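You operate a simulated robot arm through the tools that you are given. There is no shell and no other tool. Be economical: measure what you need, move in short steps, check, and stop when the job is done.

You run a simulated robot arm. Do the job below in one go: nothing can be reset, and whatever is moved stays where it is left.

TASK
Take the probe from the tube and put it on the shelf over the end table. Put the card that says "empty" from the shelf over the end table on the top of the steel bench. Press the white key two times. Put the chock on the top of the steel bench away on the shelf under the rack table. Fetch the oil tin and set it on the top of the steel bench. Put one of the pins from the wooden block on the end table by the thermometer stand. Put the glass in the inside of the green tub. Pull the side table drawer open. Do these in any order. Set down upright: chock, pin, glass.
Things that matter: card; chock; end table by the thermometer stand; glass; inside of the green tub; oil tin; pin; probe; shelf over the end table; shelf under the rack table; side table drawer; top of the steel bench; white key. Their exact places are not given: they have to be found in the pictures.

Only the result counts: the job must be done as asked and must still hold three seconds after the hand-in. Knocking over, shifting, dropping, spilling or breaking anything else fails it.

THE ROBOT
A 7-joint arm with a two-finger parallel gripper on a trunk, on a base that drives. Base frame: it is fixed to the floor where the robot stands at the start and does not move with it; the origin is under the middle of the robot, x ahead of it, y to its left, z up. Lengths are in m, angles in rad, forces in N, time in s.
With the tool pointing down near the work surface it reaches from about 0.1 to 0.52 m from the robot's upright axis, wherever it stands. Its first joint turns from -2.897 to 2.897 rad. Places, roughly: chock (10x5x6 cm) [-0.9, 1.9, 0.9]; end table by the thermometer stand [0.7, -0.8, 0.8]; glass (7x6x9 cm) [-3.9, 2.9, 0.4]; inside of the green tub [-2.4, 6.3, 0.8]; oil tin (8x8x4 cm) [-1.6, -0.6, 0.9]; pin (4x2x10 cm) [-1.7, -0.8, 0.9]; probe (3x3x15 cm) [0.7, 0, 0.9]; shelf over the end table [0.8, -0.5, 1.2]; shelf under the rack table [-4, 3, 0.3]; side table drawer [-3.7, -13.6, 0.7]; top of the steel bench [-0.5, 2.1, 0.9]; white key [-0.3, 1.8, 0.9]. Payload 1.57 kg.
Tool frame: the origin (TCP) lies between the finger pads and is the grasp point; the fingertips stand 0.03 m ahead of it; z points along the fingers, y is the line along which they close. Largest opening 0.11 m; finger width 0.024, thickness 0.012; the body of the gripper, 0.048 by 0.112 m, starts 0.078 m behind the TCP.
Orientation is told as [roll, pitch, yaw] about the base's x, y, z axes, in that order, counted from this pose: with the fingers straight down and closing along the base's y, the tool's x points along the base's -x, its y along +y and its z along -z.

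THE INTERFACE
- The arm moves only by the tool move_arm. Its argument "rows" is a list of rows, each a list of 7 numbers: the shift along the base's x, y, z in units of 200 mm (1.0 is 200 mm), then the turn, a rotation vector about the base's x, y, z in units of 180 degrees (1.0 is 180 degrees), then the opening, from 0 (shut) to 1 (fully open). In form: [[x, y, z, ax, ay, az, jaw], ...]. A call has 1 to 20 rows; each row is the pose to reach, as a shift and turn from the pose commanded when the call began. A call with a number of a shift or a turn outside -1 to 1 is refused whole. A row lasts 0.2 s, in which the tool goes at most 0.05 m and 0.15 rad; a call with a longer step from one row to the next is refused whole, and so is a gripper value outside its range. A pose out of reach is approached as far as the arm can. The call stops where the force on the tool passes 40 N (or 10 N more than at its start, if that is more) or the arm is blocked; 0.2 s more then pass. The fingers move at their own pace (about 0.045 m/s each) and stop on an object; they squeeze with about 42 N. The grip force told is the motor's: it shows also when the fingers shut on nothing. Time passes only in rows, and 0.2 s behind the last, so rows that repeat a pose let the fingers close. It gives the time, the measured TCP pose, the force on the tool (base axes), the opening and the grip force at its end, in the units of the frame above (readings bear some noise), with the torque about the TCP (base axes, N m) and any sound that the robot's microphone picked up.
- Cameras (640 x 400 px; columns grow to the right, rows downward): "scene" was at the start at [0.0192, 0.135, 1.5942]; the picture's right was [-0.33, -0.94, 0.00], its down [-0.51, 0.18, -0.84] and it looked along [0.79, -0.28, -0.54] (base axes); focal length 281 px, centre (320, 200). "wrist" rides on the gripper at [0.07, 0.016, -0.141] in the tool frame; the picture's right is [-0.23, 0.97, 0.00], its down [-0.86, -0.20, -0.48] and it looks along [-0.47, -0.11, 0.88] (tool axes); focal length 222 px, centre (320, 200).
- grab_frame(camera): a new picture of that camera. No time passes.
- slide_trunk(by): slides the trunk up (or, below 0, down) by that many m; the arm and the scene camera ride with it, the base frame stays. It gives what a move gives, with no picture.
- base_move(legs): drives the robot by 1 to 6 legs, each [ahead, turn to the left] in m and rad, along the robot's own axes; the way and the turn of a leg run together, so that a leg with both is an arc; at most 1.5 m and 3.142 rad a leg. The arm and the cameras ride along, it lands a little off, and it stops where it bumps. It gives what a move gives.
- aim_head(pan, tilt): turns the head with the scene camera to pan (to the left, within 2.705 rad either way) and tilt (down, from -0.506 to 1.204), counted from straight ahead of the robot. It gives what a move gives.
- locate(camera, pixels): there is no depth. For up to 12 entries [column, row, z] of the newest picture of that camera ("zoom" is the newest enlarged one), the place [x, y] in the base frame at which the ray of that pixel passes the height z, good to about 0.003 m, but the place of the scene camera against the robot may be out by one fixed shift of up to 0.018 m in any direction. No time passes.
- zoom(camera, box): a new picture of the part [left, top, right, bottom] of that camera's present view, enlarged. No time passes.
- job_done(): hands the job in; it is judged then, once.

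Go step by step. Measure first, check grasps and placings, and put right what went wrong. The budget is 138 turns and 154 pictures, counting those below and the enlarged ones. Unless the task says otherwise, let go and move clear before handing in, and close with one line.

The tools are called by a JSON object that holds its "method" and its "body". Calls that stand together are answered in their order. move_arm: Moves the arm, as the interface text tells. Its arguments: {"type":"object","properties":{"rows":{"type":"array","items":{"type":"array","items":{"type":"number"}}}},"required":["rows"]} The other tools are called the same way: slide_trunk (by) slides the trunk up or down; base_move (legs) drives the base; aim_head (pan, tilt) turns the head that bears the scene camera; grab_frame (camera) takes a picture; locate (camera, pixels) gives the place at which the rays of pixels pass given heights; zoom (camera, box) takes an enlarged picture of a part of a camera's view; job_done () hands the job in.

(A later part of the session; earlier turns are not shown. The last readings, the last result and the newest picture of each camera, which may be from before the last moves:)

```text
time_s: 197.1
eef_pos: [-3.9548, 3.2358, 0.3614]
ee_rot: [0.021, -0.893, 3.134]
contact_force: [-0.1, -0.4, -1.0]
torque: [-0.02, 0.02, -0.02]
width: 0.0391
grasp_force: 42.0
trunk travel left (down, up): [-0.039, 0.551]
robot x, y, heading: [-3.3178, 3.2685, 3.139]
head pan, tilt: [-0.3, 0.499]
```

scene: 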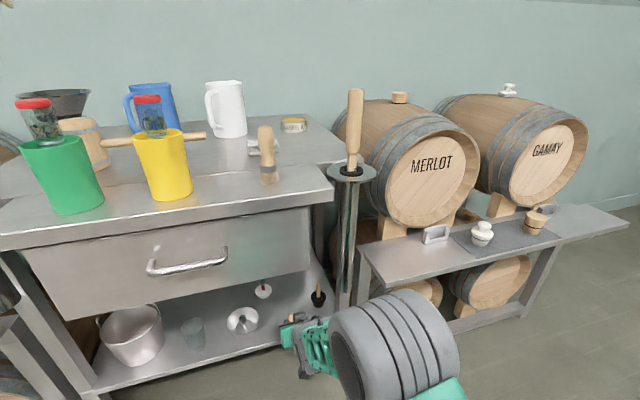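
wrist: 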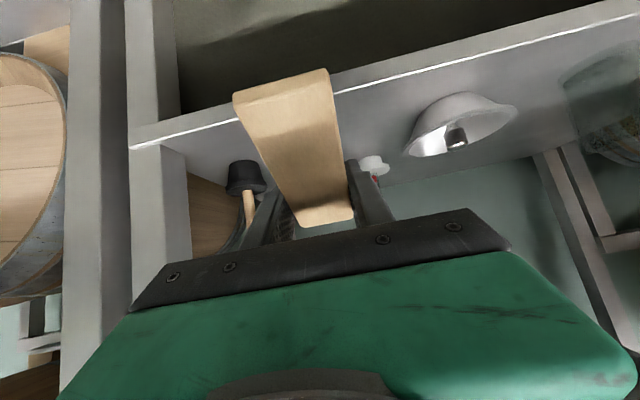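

{"method": "move_arm", "body": {"rows": [[0, 0, -0.015, 0, 0, 0, 0.2], [0, 0, -0.03, 0, 0, 0, 0.2], [0, 0, -0.045, 0, 0, 0, 0.2], [0, 0, -0.06, 0, 0, 0, 0.2]]}}

{"method": "grab_frame", "body": {"camera": "wrist"}}

```text
time_s: 198.1
eef_pos: [-3.9554, 3.2362, 0.3518]
ee_rot: [0.02, -0.898, 3.134]
contact_force: [4.2, -0.3, 11.4]
torque: [0.33, -1.11, -0.05]
width: 0.0394
grasp_force: 42.1
trunk travel left (down, up): [-0.039, 0.551]
robot x, y, heading: [-3.3162, 3.2668, 3.141]
head pan, tilt: [-0.3, 0.499]
```

```text
54 pictures are left
```

wrist: 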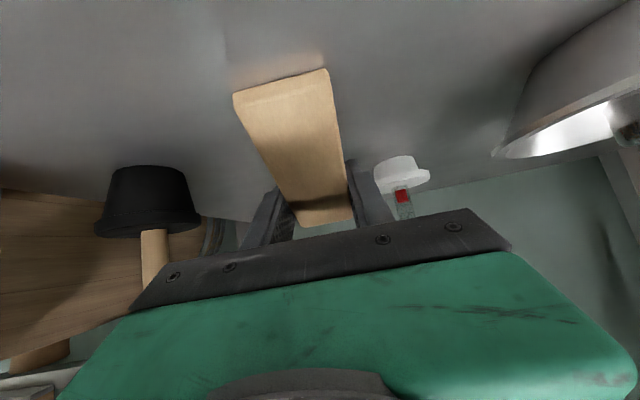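

The chock has touched down. I open, pull back along x and look.

{"method": "move_arm", "body": {"rows": [[0, 0, 0, 0, 0, 0, 0.35], [0, 0, 0, 0, 0, 0, 0.5], [0, 0, 0, 0, 0, 0, 0.55], [0.1, 0, 0.05, 0, 0, 0, 0.55], [0.25, 0, 0.1, 0, 0, 0, 0.55], [0.4, 0, 0.15, 0, 0, 0, 0.55], [0.5, 0, 0.18, 0, 0, 0, 0.55]]}}

{"method": "base_move", "body": {"legs": [[-0.12, 0]]}}

{"method": "grab_frame", "body": {"camera": "wrist"}}

```text
time_s: 199.7
eef_pos: [-3.8538, 3.2368, 0.3846]
ee_rot: [0.02, -0.894, 3.135]
contact_force: [0.7, -0.6, 0.5]
torque: [0.02, 0.03, -0.05]
width: 0.0606
grasp_force: 0.0
trunk travel left (down, up): [-0.039, 0.551]
robot x, y, heading: [-3.3178, 3.2667, 3.142]
head pan, tilt: [-0.3, 0.499]
```

```text
time_s: 200.9
eef_pos: [-3.734, 3.2357, 0.3853]
ee_rot: [0.019, -0.895, 3.135]
contact_force: [0.2, -0.1, 0.4]
torque: [-0.01, -0.02, -0.01]
width: 0.0605
grasp_force: 0.1
trunk travel left (down, up): [-0.039, 0.551]
robot x, y, heading: [-3.2001, 3.2691, -3.139]
head pan, tilt: [-0.3, 0.499]
```

```text
53 pictures are left
```

wrist: 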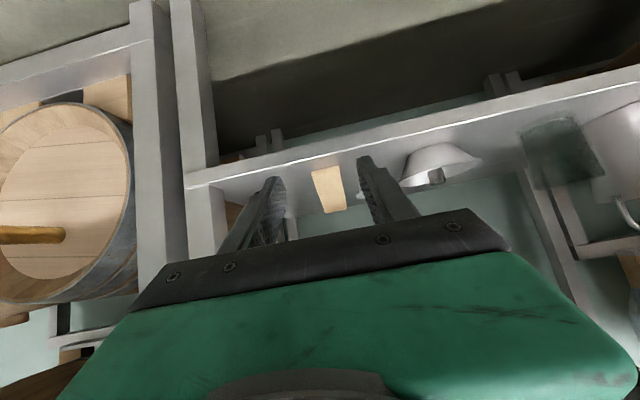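

The chock stands upright on the shelf, clear of the rest. Next the glass at about (-3.91,2.957): I shift sideways, pitch a bit steeper and open wider.

{"method": "move_arm", "body": {"rows": [[0, -0.2, 0, 0, -0.02, 0, 0.8], [0, -0.4, 0, 0, -0.04, 0, 0.8], [0, -0.6, 0, 0, -0.062, 0, 0.8], [0, -0.8, 0, 0, -0.062, 0, 0.8], [0, -1, 0, 0, -0.062, 0, 0.8]]}}

{"method": "move_arm", "body": {"rows": [[0, -0.2, 0, 0, 0, 0, 0.8], [0, -0.4, 0, 0, 0, 0, 0.8], [0, -0.4, 0, 0, 0, 0, 0.8]]}}

{"method": "grab_frame", "body": {"camera": "wrist"}}

```text
time_s: 202.1
eef_pos: [-3.734, 3.0347, 0.3849]
ee_rot: [0.018, -0.701, 3.138]
contact_force: [0.0, -0.6, 0.8]
torque: [-0.01, -0.03, 0.0]
width: 0.0881
grasp_force: 0.1
trunk travel left (down, up): [-0.039, 0.551]
robot x, y, heading: [-3.1995, 3.2678, -3.143]
head pan, tilt: [-0.3, 0.499]
```

```text
time_s: 202.9
eef_pos: [-3.7336, 2.9554, 0.3855]
ee_rot: [0.018, -0.698, 3.137]
contact_force: [-0.1, 0.8, 0.1]
torque: [0.02, -0.01, 0.02]
width: 0.0878
grasp_force: 0.1
trunk travel left (down, up): [-0.039, 0.551]
robot x, y, heading: [-3.1979, 3.2669, -3.139]
head pan, tilt: [-0.3, 0.499]
```

```text
52 pictures are left
```

wrist: 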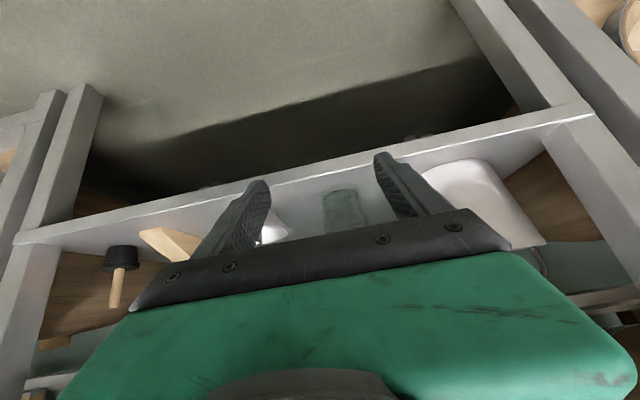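

The glass shows between the fingers at (344,207). I locate its base and top.

{"method": "locate", "body": {"camera": "wrist", "pixels": [[324, 194, 0.31], [358, 188, 0.31], [341, 190, 0.31], [327, 227, 0.36], [366, 220, 0.36]]}}

{"method": "zoom", "body": {"camera": "wrist", "box": [230, 130, 430, 250]}}

```text
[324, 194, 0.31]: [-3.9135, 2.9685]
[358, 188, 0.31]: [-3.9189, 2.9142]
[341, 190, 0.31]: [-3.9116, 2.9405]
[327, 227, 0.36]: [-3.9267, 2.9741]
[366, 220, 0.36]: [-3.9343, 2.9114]
```

```text
3.20 times, centred on (330, 190) of wrist
```

zoom: 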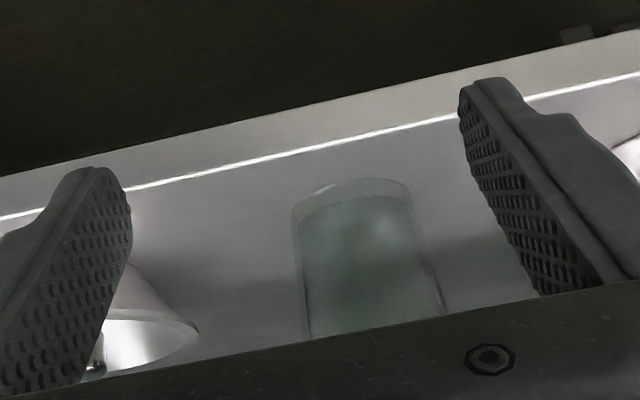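

The glass centre is about (-3.935,2.943). I drive in 0.12 m, then cover the rest with the arm.

{"method": "base_move", "body": {"legs": [[0.12, 0]]}}

{"method": "zoom", "body": {"camera": "wrist", "box": [230, 100, 430, 250]}}

{"method": "locate", "body": {"camera": "zoom", "pixels": [[320, 200, 0.31]]}}

```text
time_s: 204.1
eef_pos: [-3.8538, 2.9561, 0.3857]
ee_rot: [0.018, -0.699, 3.136]
contact_force: [-0.2, -0.1, 0.2]
torque: [-0.02, 0.0, -0.01]
width: 0.0884
grasp_force: 0.0
trunk travel left (down, up): [-0.039, 0.551]
robot x, y, heading: [-3.3137, 3.2664, -3.143]
head pan, tilt: [-0.3, 0.499]
```

```text
2.67 times, centred on (330, 175) of wrist
```

zoom: 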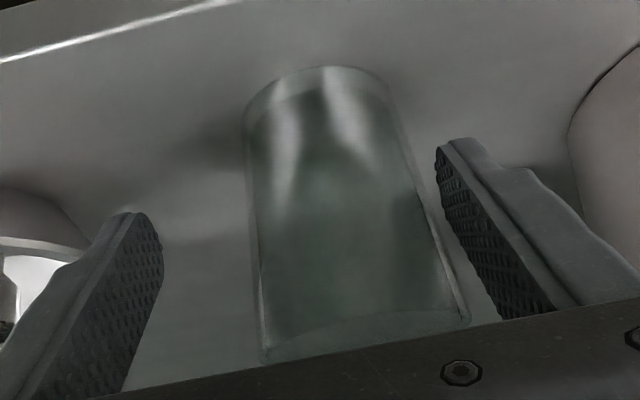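

```text
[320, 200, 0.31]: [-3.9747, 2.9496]
```

I shift 13 mm toward -y, then move in and close on the glass.

{"method": "move_arm", "body": {"rows": [[0, -0.065, -0.02, 0, 0, 0, 0.8], [-0.15, -0.065, -0.04, 0, 0, 0, 0.8], [-0.3, -0.065, -0.06, 0, 0, 0, 0.8], [-0.38, -0.065, -0.07, 0, 0, 0, 0.8], [-0.38, -0.065, -0.07, 0, 0, 0, 0.8]]}}

{"method": "move_arm", "body": {"rows": [[0, 0, 0, 0, 0, 0, 0.65], [0, 0, 0, 0, 0, 0, 0.5], [0, 0, 0, 0, 0, 0, 0.4], [0, 0, 0, 0, 0, 0, 0.4]]}}

{"method": "zoom", "body": {"camera": "wrist", "box": [210, 60, 430, 250]}}

```text
time_s: 205.3
eef_pos: [-3.9298, 2.9429, 0.3705]
ee_rot: [0.017, -0.699, 3.136]
contact_force: [0.1, -0.2, -0.2]
torque: [0.0, 0.03, 0.01]
width: 0.0879
grasp_force: 0.0
trunk travel left (down, up): [-0.039, 0.551]
robot x, y, heading: [-3.3192, 3.2682, -3.145]
head pan, tilt: [-0.3, 0.499]
```

```text
time_s: 206.3
eef_pos: [-3.9298, 2.944, 0.37]
ee_rot: [0.018, -0.699, 3.137]
contact_force: [-0.6, -0.4, -0.1]
torque: [0.03, 0.0, -0.01]
width: 0.0653
grasp_force: 36.4
trunk travel left (down, up): [-0.039, 0.551]
robot x, y, heading: [-3.3212, 3.2675, -3.136]
head pan, tilt: [-0.3, 0.499]
```

```text
2.11 times, centred on (320, 155) of wrist
```

zoom: 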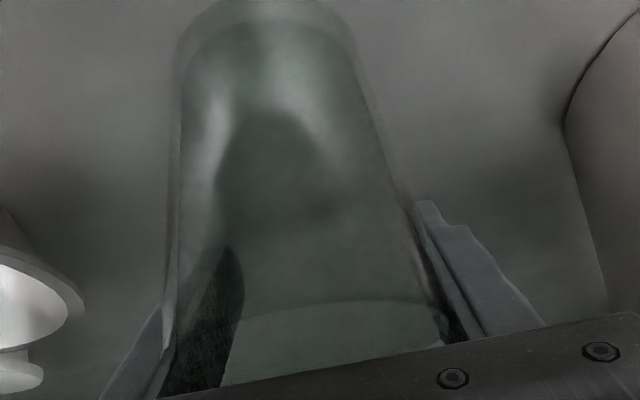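

The glass is gripped at 0.065 m. I lift 3 cm with the trunk, back out, and look.

{"method": "slide_trunk", "body": {"by": 0.03}}

{"method": "base_move", "body": {"legs": [[-0.5, 0]]}}

{"method": "slide_trunk", "body": {"by": 0.4}}

{"method": "aim_head", "body": {"pan": 0.1, "tilt": 0.7}}

{"method": "grab_frame", "body": {"camera": "scene"}}

```text
time_s: 207.1
eef_pos: [-3.9216, 2.9483, 0.3851]
ee_rot: [-0.004, -0.68, -3.132]
contact_force: [0.5, 0.2, -1.2]
torque: [-0.02, 0.05, 0.01]
width: 0.065
grasp_force: 41.4
trunk travel left (down, up): [-0.069, 0.521]
robot x, y, heading: [-3.3168, 3.2676, -3.138]
head pan, tilt: [-0.3, 0.499]
```

```text
time_s: 210.0
eef_pos: [-3.4315, 2.945, 0.4003]
ee_rot: [0.017, -0.698, 3.135]
contact_force: [0.1, 0.8, -1.1]
torque: [0.01, 0.04, 0.02]
width: 0.0647
grasp_force: 41.9
trunk travel left (down, up): [-0.069, 0.521]
robot x, y, heading: [-2.8188, 3.2631, 3.141]
head pan, tilt: [-0.3, 0.499]
```

```text
time_s: 213.8
eef_pos: [-3.4309, 2.9441, 0.7999]
ee_rot: [0.017, -0.698, 3.131]
contact_force: [0.3, -0.4, -1.3]
torque: [-0.01, 0.03, -0.01]
width: 0.065
grasp_force: 41.9
trunk travel left (down, up): [-0.469, 0.121]
robot x, y, heading: [-2.8177, 3.2685, 3.142]
head pan, tilt: [-0.3, 0.499]
```

```text
time_s: 214.7
eef_pos: [-3.4322, 2.9446, 0.799]
ee_rot: [0.019, -0.698, 3.133]
contact_force: [-0.2, 0.7, -1.1]
torque: [0.0, 0.06, 0.03]
width: 0.0648
grasp_force: 42.1
trunk travel left (down, up): [-0.469, 0.121]
robot x, y, heading: [-2.8171, 3.267, 3.135]
head pan, tilt: [0.099, 0.7]
```

```text
48 pictures are left
```

scene: 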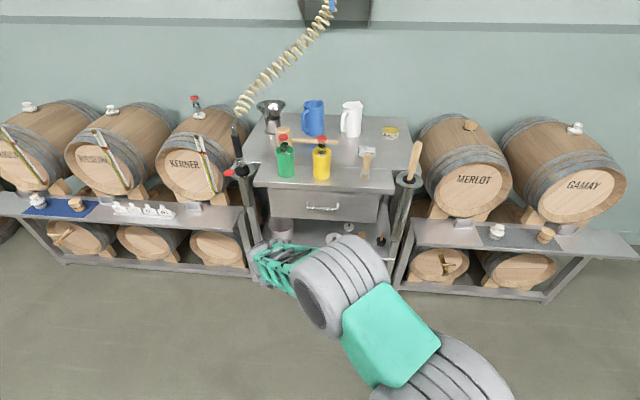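

The glass is out and held; the rack table looks undisturbed. I back away, turn and drive toward the tub table.

{"method": "base_move", "body": {"legs": [[-0.3, 0], [0, -1.72], [1.4, 0], [0.5, 0], [0, 0.15]]}}

{"method": "slide_trunk", "body": {"by": 0.12}}

{"method": "aim_head", "body": {"pan": 0.0, "tilt": 0.6}}

{"method": "grab_frame", "body": {"camera": "scene"}}

```text
time_s: 230.7
eef_pos: [-2.5445, 5.7631, 0.8005]
ee_rot: [0.018, -0.699, 1.558]
contact_force: [0.2, 0.3, -2.2]
torque: [0.05, -0.02, -0.04]
width: 0.0648
grasp_force: 42.2
trunk travel left (down, up): [-0.469, 0.121]
robot x, y, heading: [-2.2246, 5.1494, 1.563]
head pan, tilt: [0.099, 0.7]
```

```text
time_s: 232.2
eef_pos: [-2.5437, 5.7625, 0.9203]
ee_rot: [0.017, -0.698, 1.558]
contact_force: [0.2, -0.3, -1.9]
torque: [0.06, -0.03, -0.02]
width: 0.065
grasp_force: 41.7
trunk travel left (down, up): [-0.589, 0.001]
robot x, y, heading: [-2.2258, 5.1488, 1.563]
head pan, tilt: [0.099, 0.7]
```

```text
time_s: 232.9
eef_pos: [-2.5444, 5.7631, 0.9196]
ee_rot: [0.017, -0.698, 1.558]
contact_force: [-0.2, 0.9, -2.4]
torque: [0.06, -0.01, -0.01]
width: 0.0652
grasp_force: 41.9
trunk travel left (down, up): [-0.589, 0.001]
robot x, y, heading: [-2.2256, 5.1488, 1.563]
head pan, tilt: [0.0, 0.6]
```

```text
47 pictures are left
```

scene: 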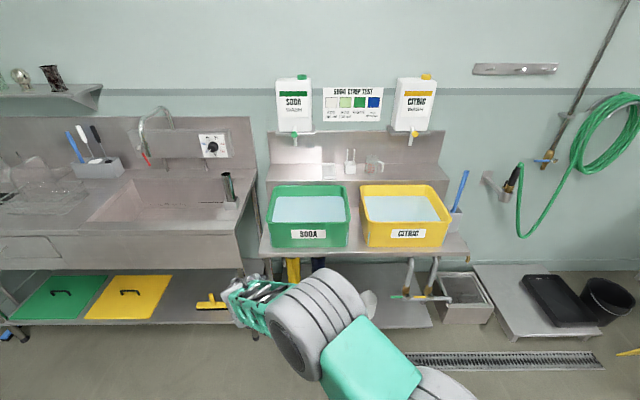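

The green tub (SODA) is at (310,215), filled with liquid. I measure its rim and base.

{"method": "locate", "body": {"camera": "scene", "pixels": [[269, 222, 0.9], [349, 222, 0.9], [275, 187, 0.9], [346, 187, 0.9], [273, 247, 0.75], [347, 246, 0.75], [273, 247, 0.8], [347, 246, 0.8], [255, 255, 0.75], [310, 230, 0.85], [255, 255, 0.8]]}}

{"method": "zoom", "body": {"camera": "scene", "box": [240, 160, 380, 290]}}

```text
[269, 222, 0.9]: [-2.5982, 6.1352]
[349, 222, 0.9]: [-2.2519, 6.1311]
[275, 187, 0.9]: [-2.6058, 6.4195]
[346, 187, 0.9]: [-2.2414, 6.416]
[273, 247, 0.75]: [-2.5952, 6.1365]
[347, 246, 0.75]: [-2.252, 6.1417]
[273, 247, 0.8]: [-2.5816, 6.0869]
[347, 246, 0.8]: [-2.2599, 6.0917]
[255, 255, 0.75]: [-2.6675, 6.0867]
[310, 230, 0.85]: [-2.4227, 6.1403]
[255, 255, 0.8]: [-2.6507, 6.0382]
```

```text
3.08 times, centred on (310, 225) of scene
```

zoom: 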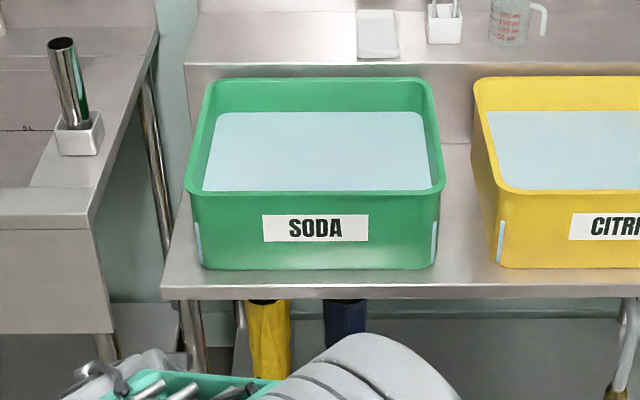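

Tub: rim about z 0.90, inside x -2.59..-2.26, y 6.15..6.41. I raise the glass, drive 0.46 m closer, and bring it over the middle with a slightly steeper hand.

{"method": "move_arm", "body": {"rows": [[0, 0, 0.2, 0, 0, 0, 0.4], [0, 0, 0.4, 0, 0, 0, 0.4], [0.1, 0, 0.55, 0, 0, 0, 0.4], [0.3, 0, 0.55, 0, 0, 0, 0.4], [0.5, 0, 0.55, 0, 0, 0, 0.4], [0.6, 0, 0.55, 0, 0, 0, 0.4]]}}

{"method": "base_move", "body": {"legs": [[0.46, 0]]}}

{"method": "grab_frame", "body": {"camera": "wrist"}}

{"method": "grab_frame", "body": {"camera": "scene"}}

```text
time_s: 234.3
eef_pos: [-2.424, 5.7628, 1.0307]
ee_rot: [0.019, -0.699, 1.558]
contact_force: [-0.3, -0.4, -1.3]
torque: [0.06, 0.0, 0.0]
width: 0.0649
grasp_force: 42.1
trunk travel left (down, up): [-0.589, 0.001]
robot x, y, heading: [-2.2269, 5.1516, 1.559]
head pan, tilt: [0.0, 0.6]
```

```text
time_s: 237.0
eef_pos: [-2.4211, 6.2235, 1.03]
ee_rot: [0.017, -0.699, 1.558]
contact_force: [0.3, -0.4, -0.5]
torque: [0.03, 0.02, -0.01]
width: 0.0649
grasp_force: 41.9
trunk travel left (down, up): [-0.589, 0.001]
robot x, y, heading: [-2.2228, 5.6122, 1.568]
head pan, tilt: [0.0, 0.6]
```

```text
45 pictures are left
```

wrist: 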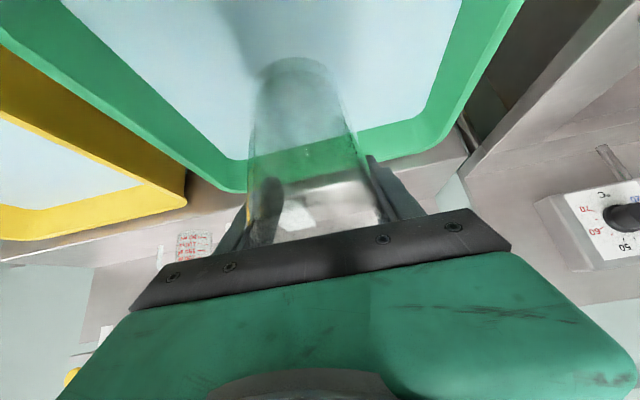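

```text
44 pictures are left
```

scene: 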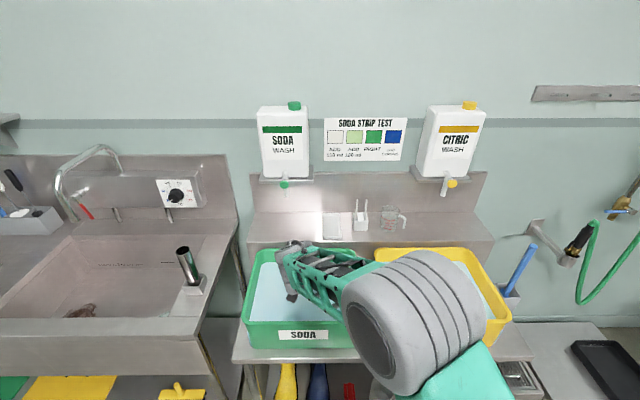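

The glass is over the tub. I move 8 cm deeper, steepen the hand by 12°, and lower step by step.

{"method": "move_arm", "body": {"rows": [[0, 0.15, 0, -0.034, 0, 0, 0.4], [0, 0.3, 0, -0.067, 0, 0, 0.4], [0, 0.43, 0, -0.067, 0, 0, 0.4], [0, 0.43, -0.2, -0.067, 0, 0, 0.4], [0, 0.43, -0.4, -0.067, 0, 0, 0.4], [0, 0.43, -0.6, -0.067, 0, 0, 0.4], [0, 0.43, -0.75, -0.067, 0, 0, 0.4]]}}

{"method": "zoom", "body": {"camera": "scene", "box": [220, 220, 400, 350]}}

```text
time_s: 238.6
eef_pos: [-2.4217, 6.3085, 0.8788]
ee_rot: [0.015, -0.49, 1.558]
contact_force: [0.4, 0.0, -1.7]
torque: [0.06, 0.0, -0.02]
width: 0.065
grasp_force: 41.5
trunk travel left (down, up): [-0.589, 0.001]
robot x, y, heading: [-2.2203, 5.6099, 1.567]
head pan, tilt: [0.0, 0.6]
```

```text
3.08 times, centred on (310, 285) of scene
```

zoom: 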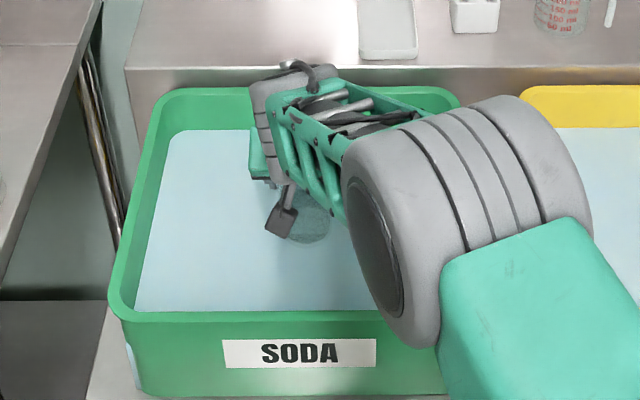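

Clear of the walls. I keep lowering in small steps to find the tub's bottom.

{"method": "move_arm", "body": {"rows": [[0, 0, -0.05, 0, 0, 0, 0.4], [0, 0, -0.1, 0, 0, 0, 0.4], [0, 0, -0.15, 0, 0, 0, 0.4], [0, 0, -0.18, 0, 0, 0, 0.4], [0, 0, -0.21, 0, 0, 0, 0.4], [0, 0, -0.23, 0, 0, 0, 0.4]]}}

```text
time_s: 240.0
eef_pos: [-2.4205, 6.3092, 0.8348]
ee_rot: [0.014, -0.488, 1.561]
contact_force: [0.4, -0.5, -0.9]
torque: [0.06, -0.02, -0.03]
width: 0.065
grasp_force: 41.7
trunk travel left (down, up): [-0.589, 0.001]
robot x, y, heading: [-2.2191, 5.6105, 1.558]
head pan, tilt: [0.0, 0.6]
```

{"method": "move_arm", "body": {"rows": [[0, 0, -0.025, 0, 0, 0, 0.4], [0, 0, -0.05, 0, 0, 0, 0.4], [0, 0, -0.07, 0, 0, 0, 0.4], [0, 0, -0.09, 0, 0, 0, 0.4], [0, 0, -0.11, 0, 0, 0, 0.4], [0, 0, -0.13, 0, 0, 0, 0.4]]}}

{"method": "zoom", "body": {"camera": "scene", "box": [220, 220, 400, 350]}}

```text
time_s: 241.4
eef_pos: [-2.4218, 6.3118, 0.814]
ee_rot: [0.018, -0.498, 1.559]
contact_force: [-0.2, -4.8, 22.2]
torque: [-0.74, -0.04, 0.04]
width: 0.0647
grasp_force: 42.2
trunk travel left (down, up): [-0.589, 0.001]
robot x, y, heading: [-2.2205, 5.6095, 1.564]
head pan, tilt: [0.0, 0.6]
```

```text
3.08 times, centred on (310, 285) of scene
```

zoom: 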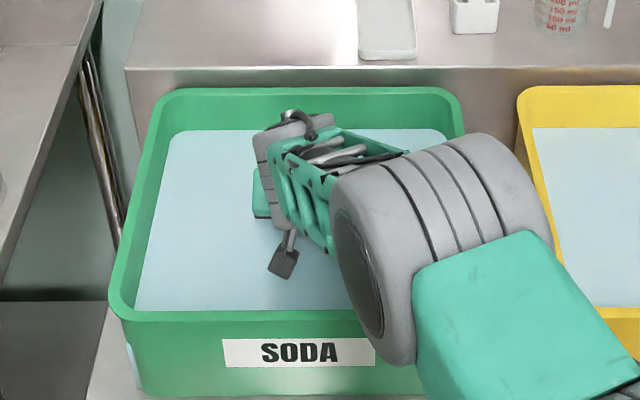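

The glass stands on the bottom. I level it further by 6°, release, wait, and rise straight up.

{"method": "move_arm", "body": {"rows": [[0, 0.02, 0.01, 0.017, 0, 0, 0.4], [0, 0.05, 0.01, 0.035, 0, 0, 0.4], [0, 0.05, 0.0, 0.035, 0, 0, 0.4], [0, 0.05, 0.0, 0.035, 0, 0, 0.62], [0, 0.05, 0, 0.035, 0, 0, 0.75], [0, 0.05, 0, 0.035, 0, 0, 0.8], [0, 0.05, 0, 0.035, 0, 0, 0.8], [0, 0.05, 0.1, 0.035, 0, 0, 0.8], [0, 0.05, 0.25, 0.035, 0, 0, 0.8], [0, 0.05, 0.45, 0.035, 0, 0, 0.8], [0, 0.05, 0.65, 0.035, 0, 0, 0.8], [0, 0.05, 0.85, 0.035, 0, 0, 0.8], [0, -0.1, 1.0, 0.035, 0, 0, 0.8]]}}

{"method": "move_arm", "body": {"rows": [[0, -0.2, 0.1, 0, 0, 0, 0.8], [0, -0.4, 0.1, 0, 0, 0, 0.8], [0, -0.6, 0.1, 0, 0, 0, 0.8]]}}

{"method": "zoom", "body": {"camera": "scene", "box": [220, 220, 400, 350]}}

{"method": "grab_frame", "body": {"camera": "wrist"}}

```text
time_s: 244.2
eef_pos: [-2.4196, 6.2888, 1.0083]
ee_rot: [0.016, -0.597, 1.562]
contact_force: [0.2, -0.7, -0.2]
torque: [0.01, 0.0, -0.02]
width: 0.0882
grasp_force: 0.0
trunk travel left (down, up): [-0.589, 0.001]
robot x, y, heading: [-2.2208, 5.6093, 1.563]
head pan, tilt: [0.0, 0.6]
```

```text
time_s: 245.0
eef_pos: [-2.4207, 6.1691, 1.0283]
ee_rot: [0.016, -0.598, 1.557]
contact_force: [-0.9, 0.3, 0.7]
torque: [0.02, 0.02, -0.02]
width: 0.0879
grasp_force: 0.0
trunk travel left (down, up): [-0.589, 0.001]
robot x, y, heading: [-2.2225, 5.6078, 1.565]
head pan, tilt: [0.0, 0.6]
```

```text
3.08 times, centred on (310, 285) of scene
```

zoom: 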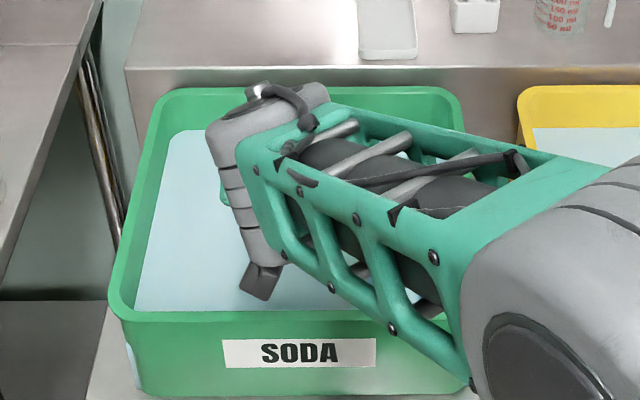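

```text
40 pictures are left
```

wrist: 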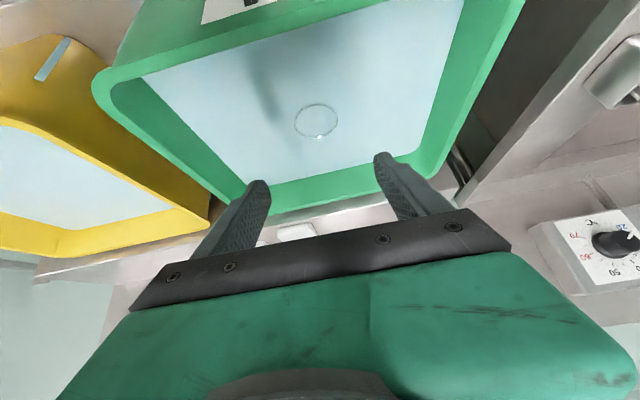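

The glass stands upright in the green tub, its rim circle level at (317,121). Now I drive back along the known route to the table with the oil tin and pins.

{"method": "base_move", "body": {"legs": [[-0.8, 0], [0, 3.01], [1.5, 0], [1.5, 0], [0.38, 0], [0, 1.309]]}}

{"method": "base_move", "body": {"legs": [[1.5, 0], [0.61, 0], [0, -1.167], [1.2, 0], [0, -1.571]]}}

{"method": "grab_frame", "body": {"camera": "scene"}}

```text
time_s: 275.7
eef_pos: [-2.0727, 1.4249, 1.0275]
ee_rot: [0.014, -0.598, -0.41]
contact_force: [0.7, -0.4, 0.3]
torque: [-0.02, 0.02, 0.0]
width: 0.0879
grasp_force: 0.1
trunk travel left (down, up): [-0.589, 0.001]
robot x, y, heading: [-2.6666, 1.4563, -0.408]
head pan, tilt: [0.0, 0.6]
```

```text
time_s: 298.6
eef_pos: [-1.28, -0.7948, 1.0294]
ee_rot: [0.015, -0.599, 3.14]
contact_force: [0.4, -0.5, 1.5]
torque: [0.01, -0.03, -0.02]
width: 0.0879
grasp_force: 0.1
trunk travel left (down, up): [-0.589, 0.001]
robot x, y, heading: [-0.7204, -0.5914, -3.137]
head pan, tilt: [0.0, 0.6]
```

```text
39 pictures are left
```

scene: 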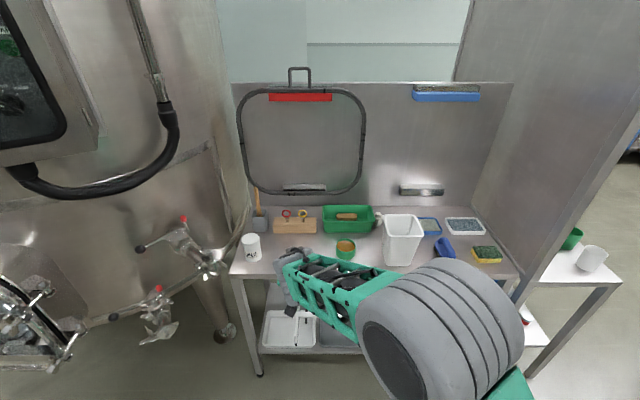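

The table shows the wooden block with pins at (295,223) and a small green tin at (346,247). I zoom in.

{"method": "zoom", "body": {"camera": "scene", "box": [220, 180, 420, 280]}}

{"method": "locate", "body": {"camera": "zoom", "pixels": [[402, 248, 0.87], [402, 215, 0.91], [240, 185, 0.87], [211, 110, 0.95], [267, 113, 0.95], [98, 255, 0.87], [60, 300, 0.87], [322, 180, 0.87], [560, 280, 0.87], [402, 265, 0.87], [240, 155, 0.92]]}}

```text
3.20 times, centred on (320, 230) of scene
```

zoom: 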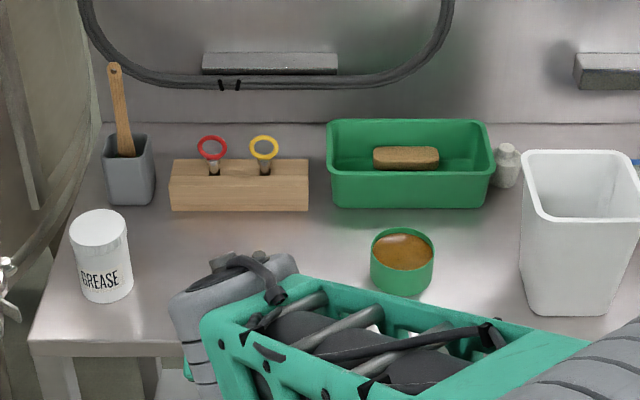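

```text
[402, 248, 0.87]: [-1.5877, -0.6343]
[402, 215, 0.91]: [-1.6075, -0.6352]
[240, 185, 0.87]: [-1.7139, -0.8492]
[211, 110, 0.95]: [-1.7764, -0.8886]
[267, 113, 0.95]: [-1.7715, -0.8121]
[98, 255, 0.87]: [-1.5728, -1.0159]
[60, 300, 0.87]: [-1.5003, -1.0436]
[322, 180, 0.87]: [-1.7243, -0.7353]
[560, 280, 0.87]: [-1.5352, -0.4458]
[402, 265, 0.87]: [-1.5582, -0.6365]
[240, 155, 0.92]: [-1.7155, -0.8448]
```

The oil tin is the open green tin at about (-1.60,-0.635), so it must stay level. I bring the hand to tool-down, then drive in.

{"method": "move_arm", "body": {"rows": [[0, 0.15, 0.1, 0, -0.04, 0, 1], [0, 0.3, 0.2, 0, -0.08, 0, 1], [0, 0.45, 0.3, 0, -0.12, 0, 1], [0, 0.6, 0.3, 0, -0.16, 0, 1], [0, 0.8, 0.3, 0, -0.19, 0, 1], [0, 0.8, 0.3, 0, -0.19, 0, 1]]}}

{"method": "base_move", "body": {"legs": [[0.3, 0]]}}

{"method": "grab_frame", "body": {"camera": "wrist"}}

```text
time_s: 300.1
eef_pos: [-1.2776, -0.6351, 1.0874]
ee_rot: [0.015, -0.001, -3.142]
contact_force: [0.6, -0.3, 0.7]
torque: [-0.02, 0.0, -0.01]
width: 0.1098
grasp_force: 0.0
trunk travel left (down, up): [-0.589, 0.001]
robot x, y, heading: [-0.7212, -0.5912, -3.141]
head pan, tilt: [0.0, 0.6]
```

```text
time_s: 302.1
eef_pos: [-1.5803, -0.6351, 1.0875]
ee_rot: [0.016, 0.0, 3.141]
contact_force: [0.6, 0.1, 0.0]
torque: [0.01, -0.04, -0.03]
width: 0.1103
grasp_force: 0.1
trunk travel left (down, up): [-0.589, 0.001]
robot x, y, heading: [-1.0249, -0.5945, -3.139]
head pan, tilt: [0.0, 0.6]
```

```text
37 pictures are left
```

wrist: 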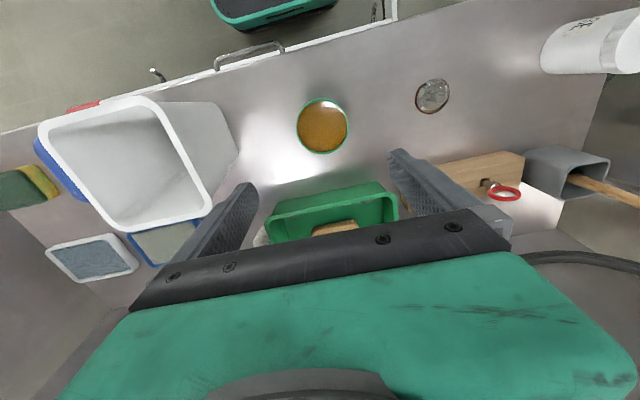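

The tin's rim centre is at (322,126). I locate it at rim height.

{"method": "locate", "body": {"camera": "wrist", "pixels": [[322, 126, 0.9], [322, 126, 0.91], [322, 126, 0.92], [297, 127, 0.91], [348, 126, 0.91], [322, 152, 0.91], [322, 98, 0.91], [240, 150, 0.91], [290, 200, 0.93], [490, 160, 0.9]]}}

```text
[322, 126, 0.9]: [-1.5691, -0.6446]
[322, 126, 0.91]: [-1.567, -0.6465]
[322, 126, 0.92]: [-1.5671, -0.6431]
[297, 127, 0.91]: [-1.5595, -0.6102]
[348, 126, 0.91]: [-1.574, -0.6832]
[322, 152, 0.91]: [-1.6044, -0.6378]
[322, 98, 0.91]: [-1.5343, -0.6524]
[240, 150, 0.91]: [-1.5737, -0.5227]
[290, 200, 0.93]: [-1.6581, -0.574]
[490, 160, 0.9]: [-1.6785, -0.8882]
```

Tin centre (-1.568,-0.646). I centre and lower, then close.

{"method": "move_arm", "body": {"rows": [[0.06, -0.055, -0.1, 0, 0, 0, 1], [0.06, -0.055, -0.3, 0, 0, 0, 1], [0.06, -0.055, -0.5, 0, 0, 0, 1], [0.06, -0.055, -0.65, 0, 0, 0, 1], [0.06, -0.055, -0.78, 0, 0, 0, 1], [0.06, -0.055, -0.84, 0, 0, 0, 1], [0.06, -0.055, -0.87, 0, 0, 0, 1]]}}

{"method": "zoom", "body": {"camera": "wrist", "box": [200, 60, 440, 240]}}

```text
time_s: 303.7
eef_pos: [-1.568, -0.6485, 0.9124]
ee_rot: [0.014, -0.002, 3.141]
contact_force: [-0.2, 0.1, -0.2]
torque: [0.03, -0.02, -0.01]
width: 0.1098
grasp_force: 0.1
trunk travel left (down, up): [-0.589, 0.001]
robot x, y, heading: [-1.0213, -0.5916, -3.135]
head pan, tilt: [0.0, 0.6]
```

```text
2.22 times, centred on (320, 150) of wrist
```

zoom: 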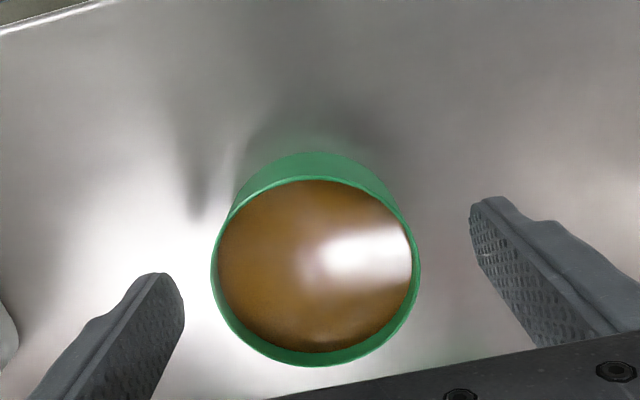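

The tin is well centred. I close gently and lift slowly.

{"method": "move_arm", "body": {"rows": [[0, 0, -0.02, 0, 0, 0, 0.85], [0, 0, -0.02, 0, 0, 0, 0.75], [0, 0, -0.02, 0, 0, 0, 0.65], [0, 0, -0.02, 0, 0, 0, 0.55], [0, 0, -0.02, 0, 0, 0, 0.5], [0, 0, -0.02, 0, 0, 0, 0.5]]}}

{"method": "move_arm", "body": {"rows": [[0, 0, 0.05, 0, 0, 0, 0.5], [0, 0, 0.15, 0, 0, 0, 0.5], [0, 0, 0.3, 0, 0, 0, 0.5], [0, 0, 0.45, 0, 0, 0, 0.5], [0, 0, 0.6, 0, 0, 0, 0.5], [0, 0, 0.75, 0, 0, 0, 0.5]]}}

{"method": "grab_frame", "body": {"camera": "wrist"}}

```text
time_s: 305.1
eef_pos: [-1.5667, -0.6474, 0.9109]
ee_rot: [0.015, -0.002, 3.141]
contact_force: [-1.0, 1.0, 0.3]
torque: [0.03, 0.02, -0.02]
width: 0.055
grasp_force: 0.0
trunk travel left (down, up): [-0.589, 0.001]
robot x, y, heading: [-1.0218, -0.5909, -3.135]
head pan, tilt: [0.0, 0.6]
```

```text
time_s: 306.5
eef_pos: [-1.5667, -0.6462, 1.0592]
ee_rot: [0.016, -0.001, 3.139]
contact_force: [-0.3, 0.8, -0.6]
torque: [0.01, 0.0, 0.01]
width: 0.055
grasp_force: 0.1
trunk travel left (down, up): [-0.589, 0.001]
robot x, y, heading: [-1.0217, -0.5932, -3.133]
head pan, tilt: [0.0, 0.6]
```

```text
35 pictures are left
```

wrist: 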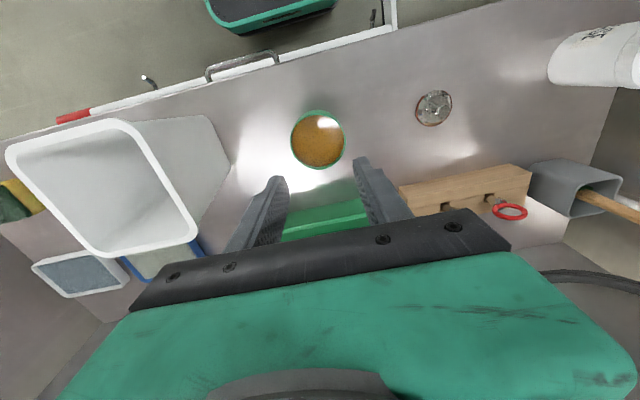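

The fingers closed above the tin, so its rim is lower than assumed (about z 0.885). I locate it again, reopen and go lower.

{"method": "locate", "body": {"camera": "wrist", "pixels": [[318, 140, 0.885], [292, 142, 0.885], [345, 138, 0.885], [318, 112, 0.885], [318, 168, 0.885]]}}

{"method": "move_arm", "body": {"rows": [[0, 0, 0, 0, 0, 0, 0.8], [0, 0, -0.1, 0, 0, 0, 1], [0, 0, -0.3, 0, 0, 0, 1], [0, 0, -0.45, 0, 0, 0, 1], [0, 0, -0.6, 0, 0, 0, 1], [0, 0, -0.72, 0, 0, 0, 1], [0, 0, -0.78, 0, 0, 0, 1], [0, 0, -0.82, 0, 0, 0, 1], [0, 0, -0.86, 0, 0, 0, 1], [0, 0, -0.89, 0, 0, 0, 1]]}}

{"method": "zoom", "body": {"camera": "wrist", "box": [200, 60, 440, 240]}}

```text
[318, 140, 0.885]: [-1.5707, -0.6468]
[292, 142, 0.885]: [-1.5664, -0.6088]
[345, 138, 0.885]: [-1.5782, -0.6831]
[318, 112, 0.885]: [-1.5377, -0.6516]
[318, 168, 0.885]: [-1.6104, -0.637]
```

```text
time_s: 308.7
eef_pos: [-1.5669, -0.6469, 0.8815]
ee_rot: [0.015, -0.002, 3.143]
contact_force: [-0.4, -0.4, -0.1]
torque: [-0.04, 0.04, 0.01]
width: 0.1101
grasp_force: 0.0
trunk travel left (down, up): [-0.589, 0.001]
robot x, y, heading: [-1.0253, -0.593, -3.138]
head pan, tilt: [0.0, 0.6]
```

```text
2.22 times, centred on (320, 150) of wrist
```

zoom: 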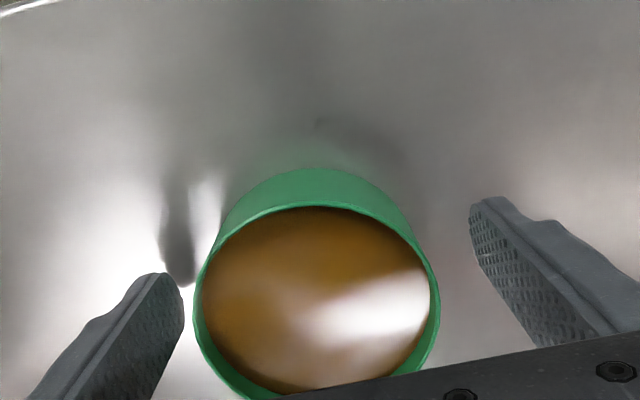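

The tips are now near the table and the tin is between them. I close.

{"method": "move_arm", "body": {"rows": [[0, 0, 0, 0, 0, 0, 0.85], [0, 0, 0, 0, 0, 0, 0.75], [0, 0, 0, 0, 0, 0, 0.65], [0, 0, 0, 0, 0, 0, 0.55], [0, 0, 0, 0, 0, 0, 0.5], [0, 0, 0, 0, 0, 0, 0.5]]}}

{"method": "move_arm", "body": {"rows": [[0, 0, 0.04, 0, 0, 0, 0.5], [0, 0, 0.12, 0, 0, 0, 0.5], [0, 0, 0.25, 0, 0, 0, 0.5], [0, 0, 0.4, 0, 0, 0, 0.5], [0, 0, 0.55, 0, 0, 0, 0.5], [0, 0, 0.7, 0, 0, 0, 0.5], [0, 0, 0.85, 0, 0, 0, 0.5]]}}

{"method": "grab_frame", "body": {"camera": "wrist"}}

```text
time_s: 310.1
eef_pos: [-1.5675, -0.6477, 0.8814]
ee_rot: [0.015, -0.001, 3.142]
contact_force: [-0.6, 1.4, 0.5]
torque: [0.27, -0.02, -0.04]
width: 0.0792
grasp_force: 42.1
trunk travel left (down, up): [-0.589, 0.001]
robot x, y, heading: [-1.0228, -0.5904, -3.137]
head pan, tilt: [0.0, 0.6]
```

```text
time_s: 311.7
eef_pos: [-1.5672, -0.6473, 1.0508]
ee_rot: [0.016, 0.0, 3.141]
contact_force: [0.4, -0.2, -3.5]
torque: [0.0, -0.02, 0.0]
width: 0.0789
grasp_force: 42.0
trunk travel left (down, up): [-0.589, 0.001]
robot x, y, heading: [-1.0188, -0.5878, -3.137]
head pan, tilt: [0.0, 0.6]
```

```text
33 pictures are left
```

wrist: 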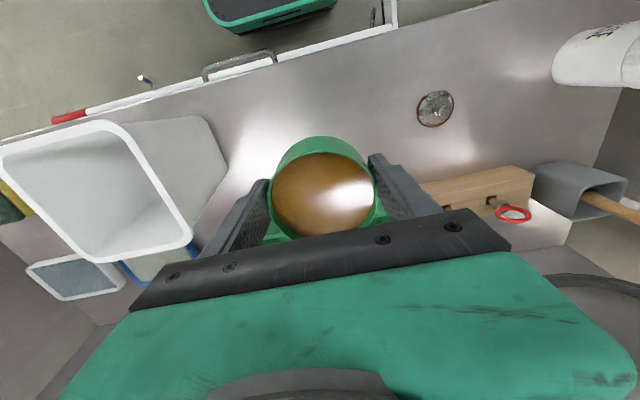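

The tin is held level (0.079 m). I drive to the bench, stopping a bit short.

{"method": "base_move", "body": {"legs": [[-0.5, 0], [0, -1.575], [1.4, 0], [0.4, 0]]}}

{"method": "move_arm", "body": {"rows": [[-0.2, 0, 0.05, 0, 0, 0, 0.5], [-0.4, 0, 0.1, 0, 0, 0, 0.5], [-0.6, 0, 0.1, 0, 0, 0, 0.5], [-0.8, 0, 0.1, 0, 0, 0, 0.5], [-1, 0, 0.1, 0, 0, 0, 0.5]]}}

{"method": "aim_head", "body": {"pan": 0.3, "tilt": 0.8}}

{"method": "grab_frame", "body": {"camera": "scene"}}

```text
time_s: 327.2
eef_pos: [-0.5628, 1.7544, 1.0512]
ee_rot: [0.015, 0.0, 1.561]
contact_force: [-0.7, 1.7, -4.1]
torque: [-0.03, 0.0, 0.02]
width: 0.0788
grasp_force: 41.9
trunk travel left (down, up): [-0.589, 0.001]
robot x, y, heading: [-0.5071, 1.2086, 1.565]
head pan, tilt: [0.0, 0.6]
```

```text
time_s: 328.4
eef_pos: [-0.7645, 1.7528, 1.072]
ee_rot: [0.015, -0.002, 1.56]
contact_force: [0.7, -0.3, -4.6]
torque: [-0.01, -0.03, -0.01]
width: 0.0789
grasp_force: 42.2
trunk travel left (down, up): [-0.589, 0.001]
robot x, y, heading: [-0.5097, 1.2105, 1.568]
head pan, tilt: [0.0, 0.6]
```

```text
time_s: 329.2
eef_pos: [-0.7634, 1.7523, 1.0714]
ee_rot: [0.015, 0.0, 1.562]
contact_force: [-0.6, 0.3, -3.6]
torque: [-0.01, 0.03, -0.03]
width: 0.0785
grasp_force: 41.7
trunk travel left (down, up): [-0.589, 0.001]
robot x, y, heading: [-0.5117, 1.2118, 1.562]
head pan, tilt: [0.3, 0.799]
```

```text
32 pictures are left
```

scene: 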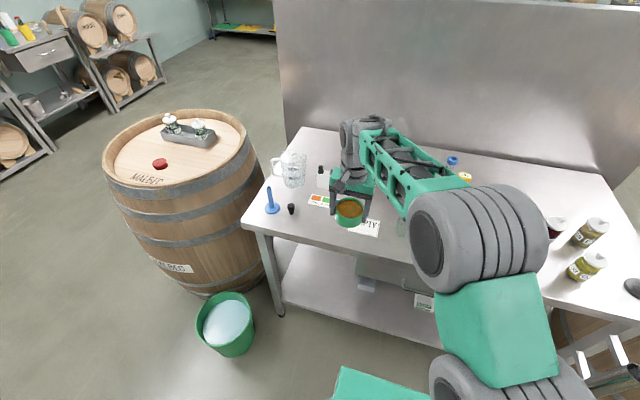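

I check the spot: stopper at (291,209), blue stand base (272,209), strip (318,200).

{"method": "locate", "body": {"camera": "scene", "pixels": [[291, 212, 0.88], [272, 210, 0.88], [309, 204, 0.88], [358, 232, 0.88], [330, 240, 0.88]]}}

{"method": "move_arm", "body": {"rows": [[-0.2, 0.1, 0, 0, 0, 0, 0.5], [-0.4, 0.2, 0, 0, 0, 0, 0.5], [-0.5, 0.38, 0, 0, 0, 0, 0.5], [-0.5, 0.38, 0, 0, 0, 0, 0.5]]}}

{"method": "grab_frame", "body": {"camera": "wrist"}}

```text
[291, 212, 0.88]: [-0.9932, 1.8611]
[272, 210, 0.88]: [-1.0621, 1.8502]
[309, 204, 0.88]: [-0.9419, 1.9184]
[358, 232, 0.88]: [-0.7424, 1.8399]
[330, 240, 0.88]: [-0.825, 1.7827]
```

```text
time_s: 330.2
eef_pos: [-0.8652, 1.8298, 1.071]
ee_rot: [0.014, -0.002, 1.56]
contact_force: [-0.6, 0.4, -4.4]
torque: [-0.06, -0.02, 0.0]
width: 0.0787
grasp_force: 42.0
trunk travel left (down, up): [-0.589, 0.001]
robot x, y, heading: [-0.514, 1.2079, 1.561]
head pan, tilt: [0.3, 0.799]
```

```text
31 pictures are left
```

wrist: 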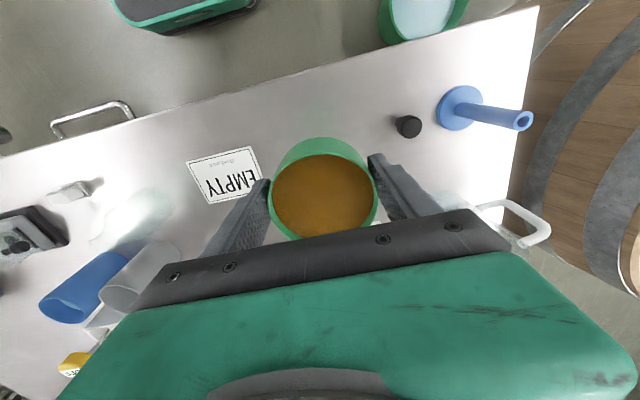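

The spot is clear on both sides. I lower, with small steps near the end.

{"method": "move_arm", "body": {"rows": [[0, 0, -0.15, 0, 0, 0, 0.5], [0, 0, -0.3, 0, 0, 0, 0.5], [0, 0, -0.45, 0, 0, 0, 0.5], [0, 0, -0.58, 0, 0, 0, 0.5], [0, 0, -0.68, 0, 0, 0, 0.5], [0, 0, -0.72, 0, 0, 0, 0.5], [0, 0, -0.74, 0, 0, 0, 0.5], [0, 0, -0.76, 0, 0, 0, 0.5], [0, 0, -0.775, 0, 0, 0, 0.5]]}}

```text
time_s: 331.8
eef_pos: [-0.8647, 1.8346, 0.9349]
ee_rot: [0.027, -0.018, 1.56]
contact_force: [-0.7, -0.3, 12.6]
torque: [-0.17, -0.57, -0.07]
width: 0.0779
grasp_force: 42.3
trunk travel left (down, up): [-0.589, 0.001]
robot x, y, heading: [-0.5125, 1.2095, 1.563]
head pan, tilt: [0.3, 0.799]
stopped in row 8: the force on the tool passed its limit (the readings are from after the stop); the commanded pose is now the measured one
```

Contact at z 0.935, so the bench top is near 0.90. I take one look before releasing.

{"method": "zoom", "body": {"camera": "scene", "box": [250, 150, 410, 260]}}

```text
3.64 times, centred on (330, 205) of scene
```

zoom: 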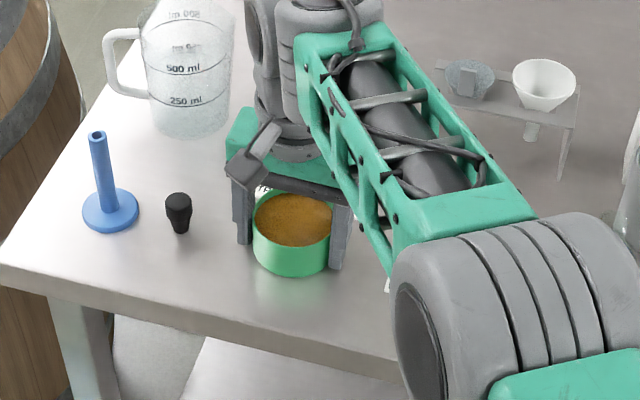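

The tin stands on the bench. I release and rise.

{"method": "move_arm", "body": {"rows": [[0, 0, 0, 0, 0, 0, 0.75], [0, 0, 0, 0, 0, 0, 0.85], [0, 0, 0, 0, 0, 0, 0.95], [0, 0, 0, 0, 0, 0, 0.95], [0, 0, 0.1, 0, 0, 0, 0.95], [0, 0, 0.25, 0, 0, 0, 0.95], [0, 0, 0.45, 0, 0, 0, 0.95], [0, 0, 0.65, 0, 0, 0, 0.95], [0, 0, 0.75, 0, 0, 0, 0.95]]}}

{"method": "grab_frame", "body": {"camera": "wrist"}}

```text
time_s: 333.8
eef_pos: [-0.8634, 1.8348, 1.0809]
ee_rot: [0.023, -0.012, 1.558]
contact_force: [0.1, -0.1, 0.4]
torque: [0.03, 0.01, -0.03]
width: 0.1047
grasp_force: 0.1
trunk travel left (down, up): [-0.589, 0.001]
robot x, y, heading: [-0.5141, 1.2095, 1.562]
head pan, tilt: [0.3, 0.799]
```

```text
29 pictures are left
```

wrist: 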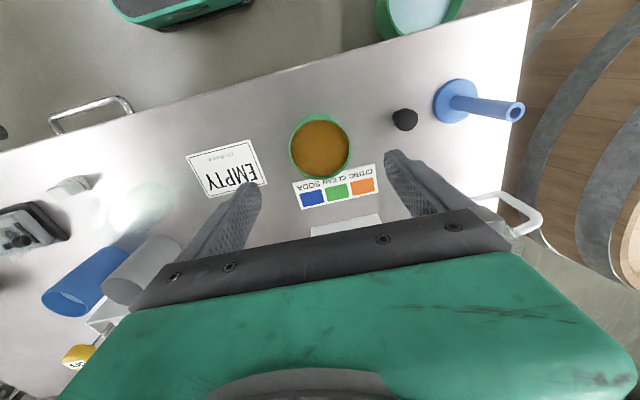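

The tin is placed with the card and strip untouched. I retract the arm and drive back to the pin block.

{"method": "move_arm", "body": {"rows": [[0.1, -0.15, 0, 0, 0, 0, 0.6], [0.3, -0.25, 0, 0, 0, 0, 0.6], [0.5, -0.35, 0, 0, 0, 0, 0.6], [0.7, -0.4, 0, 0, 0, 0, 0.6], [0.9, -0.4, 0.05, 0, 0, 0, 0.6]]}}

{"method": "base_move", "body": {"legs": [[-1.5, 0], [-0.45, 0], [0, 1.58], [0.45, 0]]}}

{"method": "aim_head", "body": {"pan": 0.2, "tilt": 0.7}}

{"method": "grab_frame", "body": {"camera": "wrist"}}

{"method": "zoom", "body": {"camera": "scene", "box": [220, 120, 420, 250]}}

```text
time_s: 335.0
eef_pos: [-0.6822, 1.7534, 1.0902]
ee_rot: [0.025, -0.014, 1.561]
contact_force: [-0.3, -0.1, -0.3]
torque: [0.02, 0.01, -0.03]
width: 0.0659
grasp_force: 0.1
trunk travel left (down, up): [-0.589, 0.001]
robot x, y, heading: [-0.5103, 1.2114, 1.562]
head pan, tilt: [0.3, 0.799]
```

```text
time_s: 350.9
eef_pos: [-1.4983, -0.932, 1.091]
ee_rot: [0.022, -0.012, -3.136]
contact_force: [-0.1, -0.2, 1.2]
torque: [-0.02, -0.02, -0.01]
width: 0.0661
grasp_force: 0.1
trunk travel left (down, up): [-0.589, 0.001]
robot x, y, heading: [-0.9564, -0.7503, -3.128]
head pan, tilt: [0.3, 0.799]
```

```text
time_s: 351.6
eef_pos: [-1.4973, -0.9338, 1.0919]
ee_rot: [0.025, -0.014, -3.135]
contact_force: [0.5, -0.5, 0.4]
torque: [0.02, 0.01, 0.03]
width: 0.0661
grasp_force: 0.0
trunk travel left (down, up): [-0.589, 0.001]
robot x, y, heading: [-0.9534, -0.7456, -3.131]
head pan, tilt: [0.201, 0.7]
```

```text
28 pictures are left
```

wrist: 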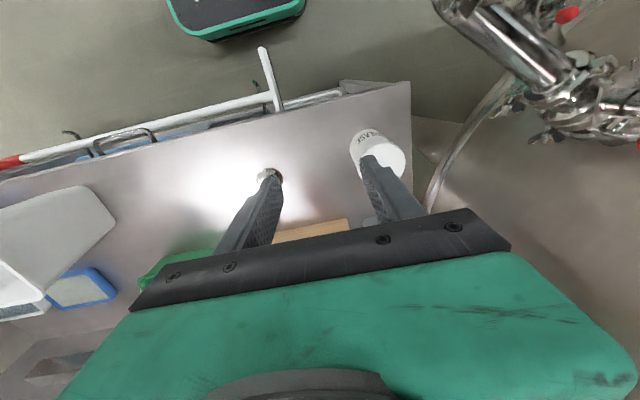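

```text
3.08 times, centred on (320, 185) of scene
```

zoom: 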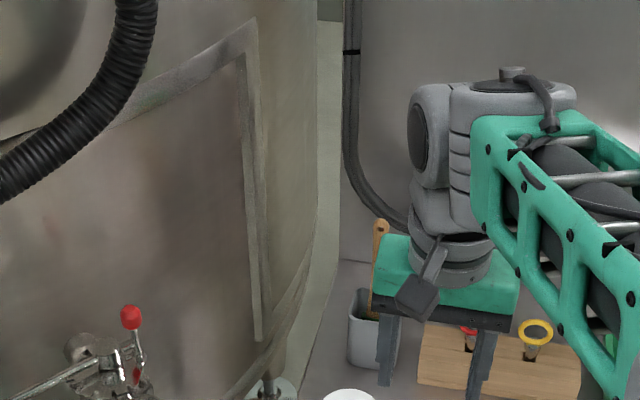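

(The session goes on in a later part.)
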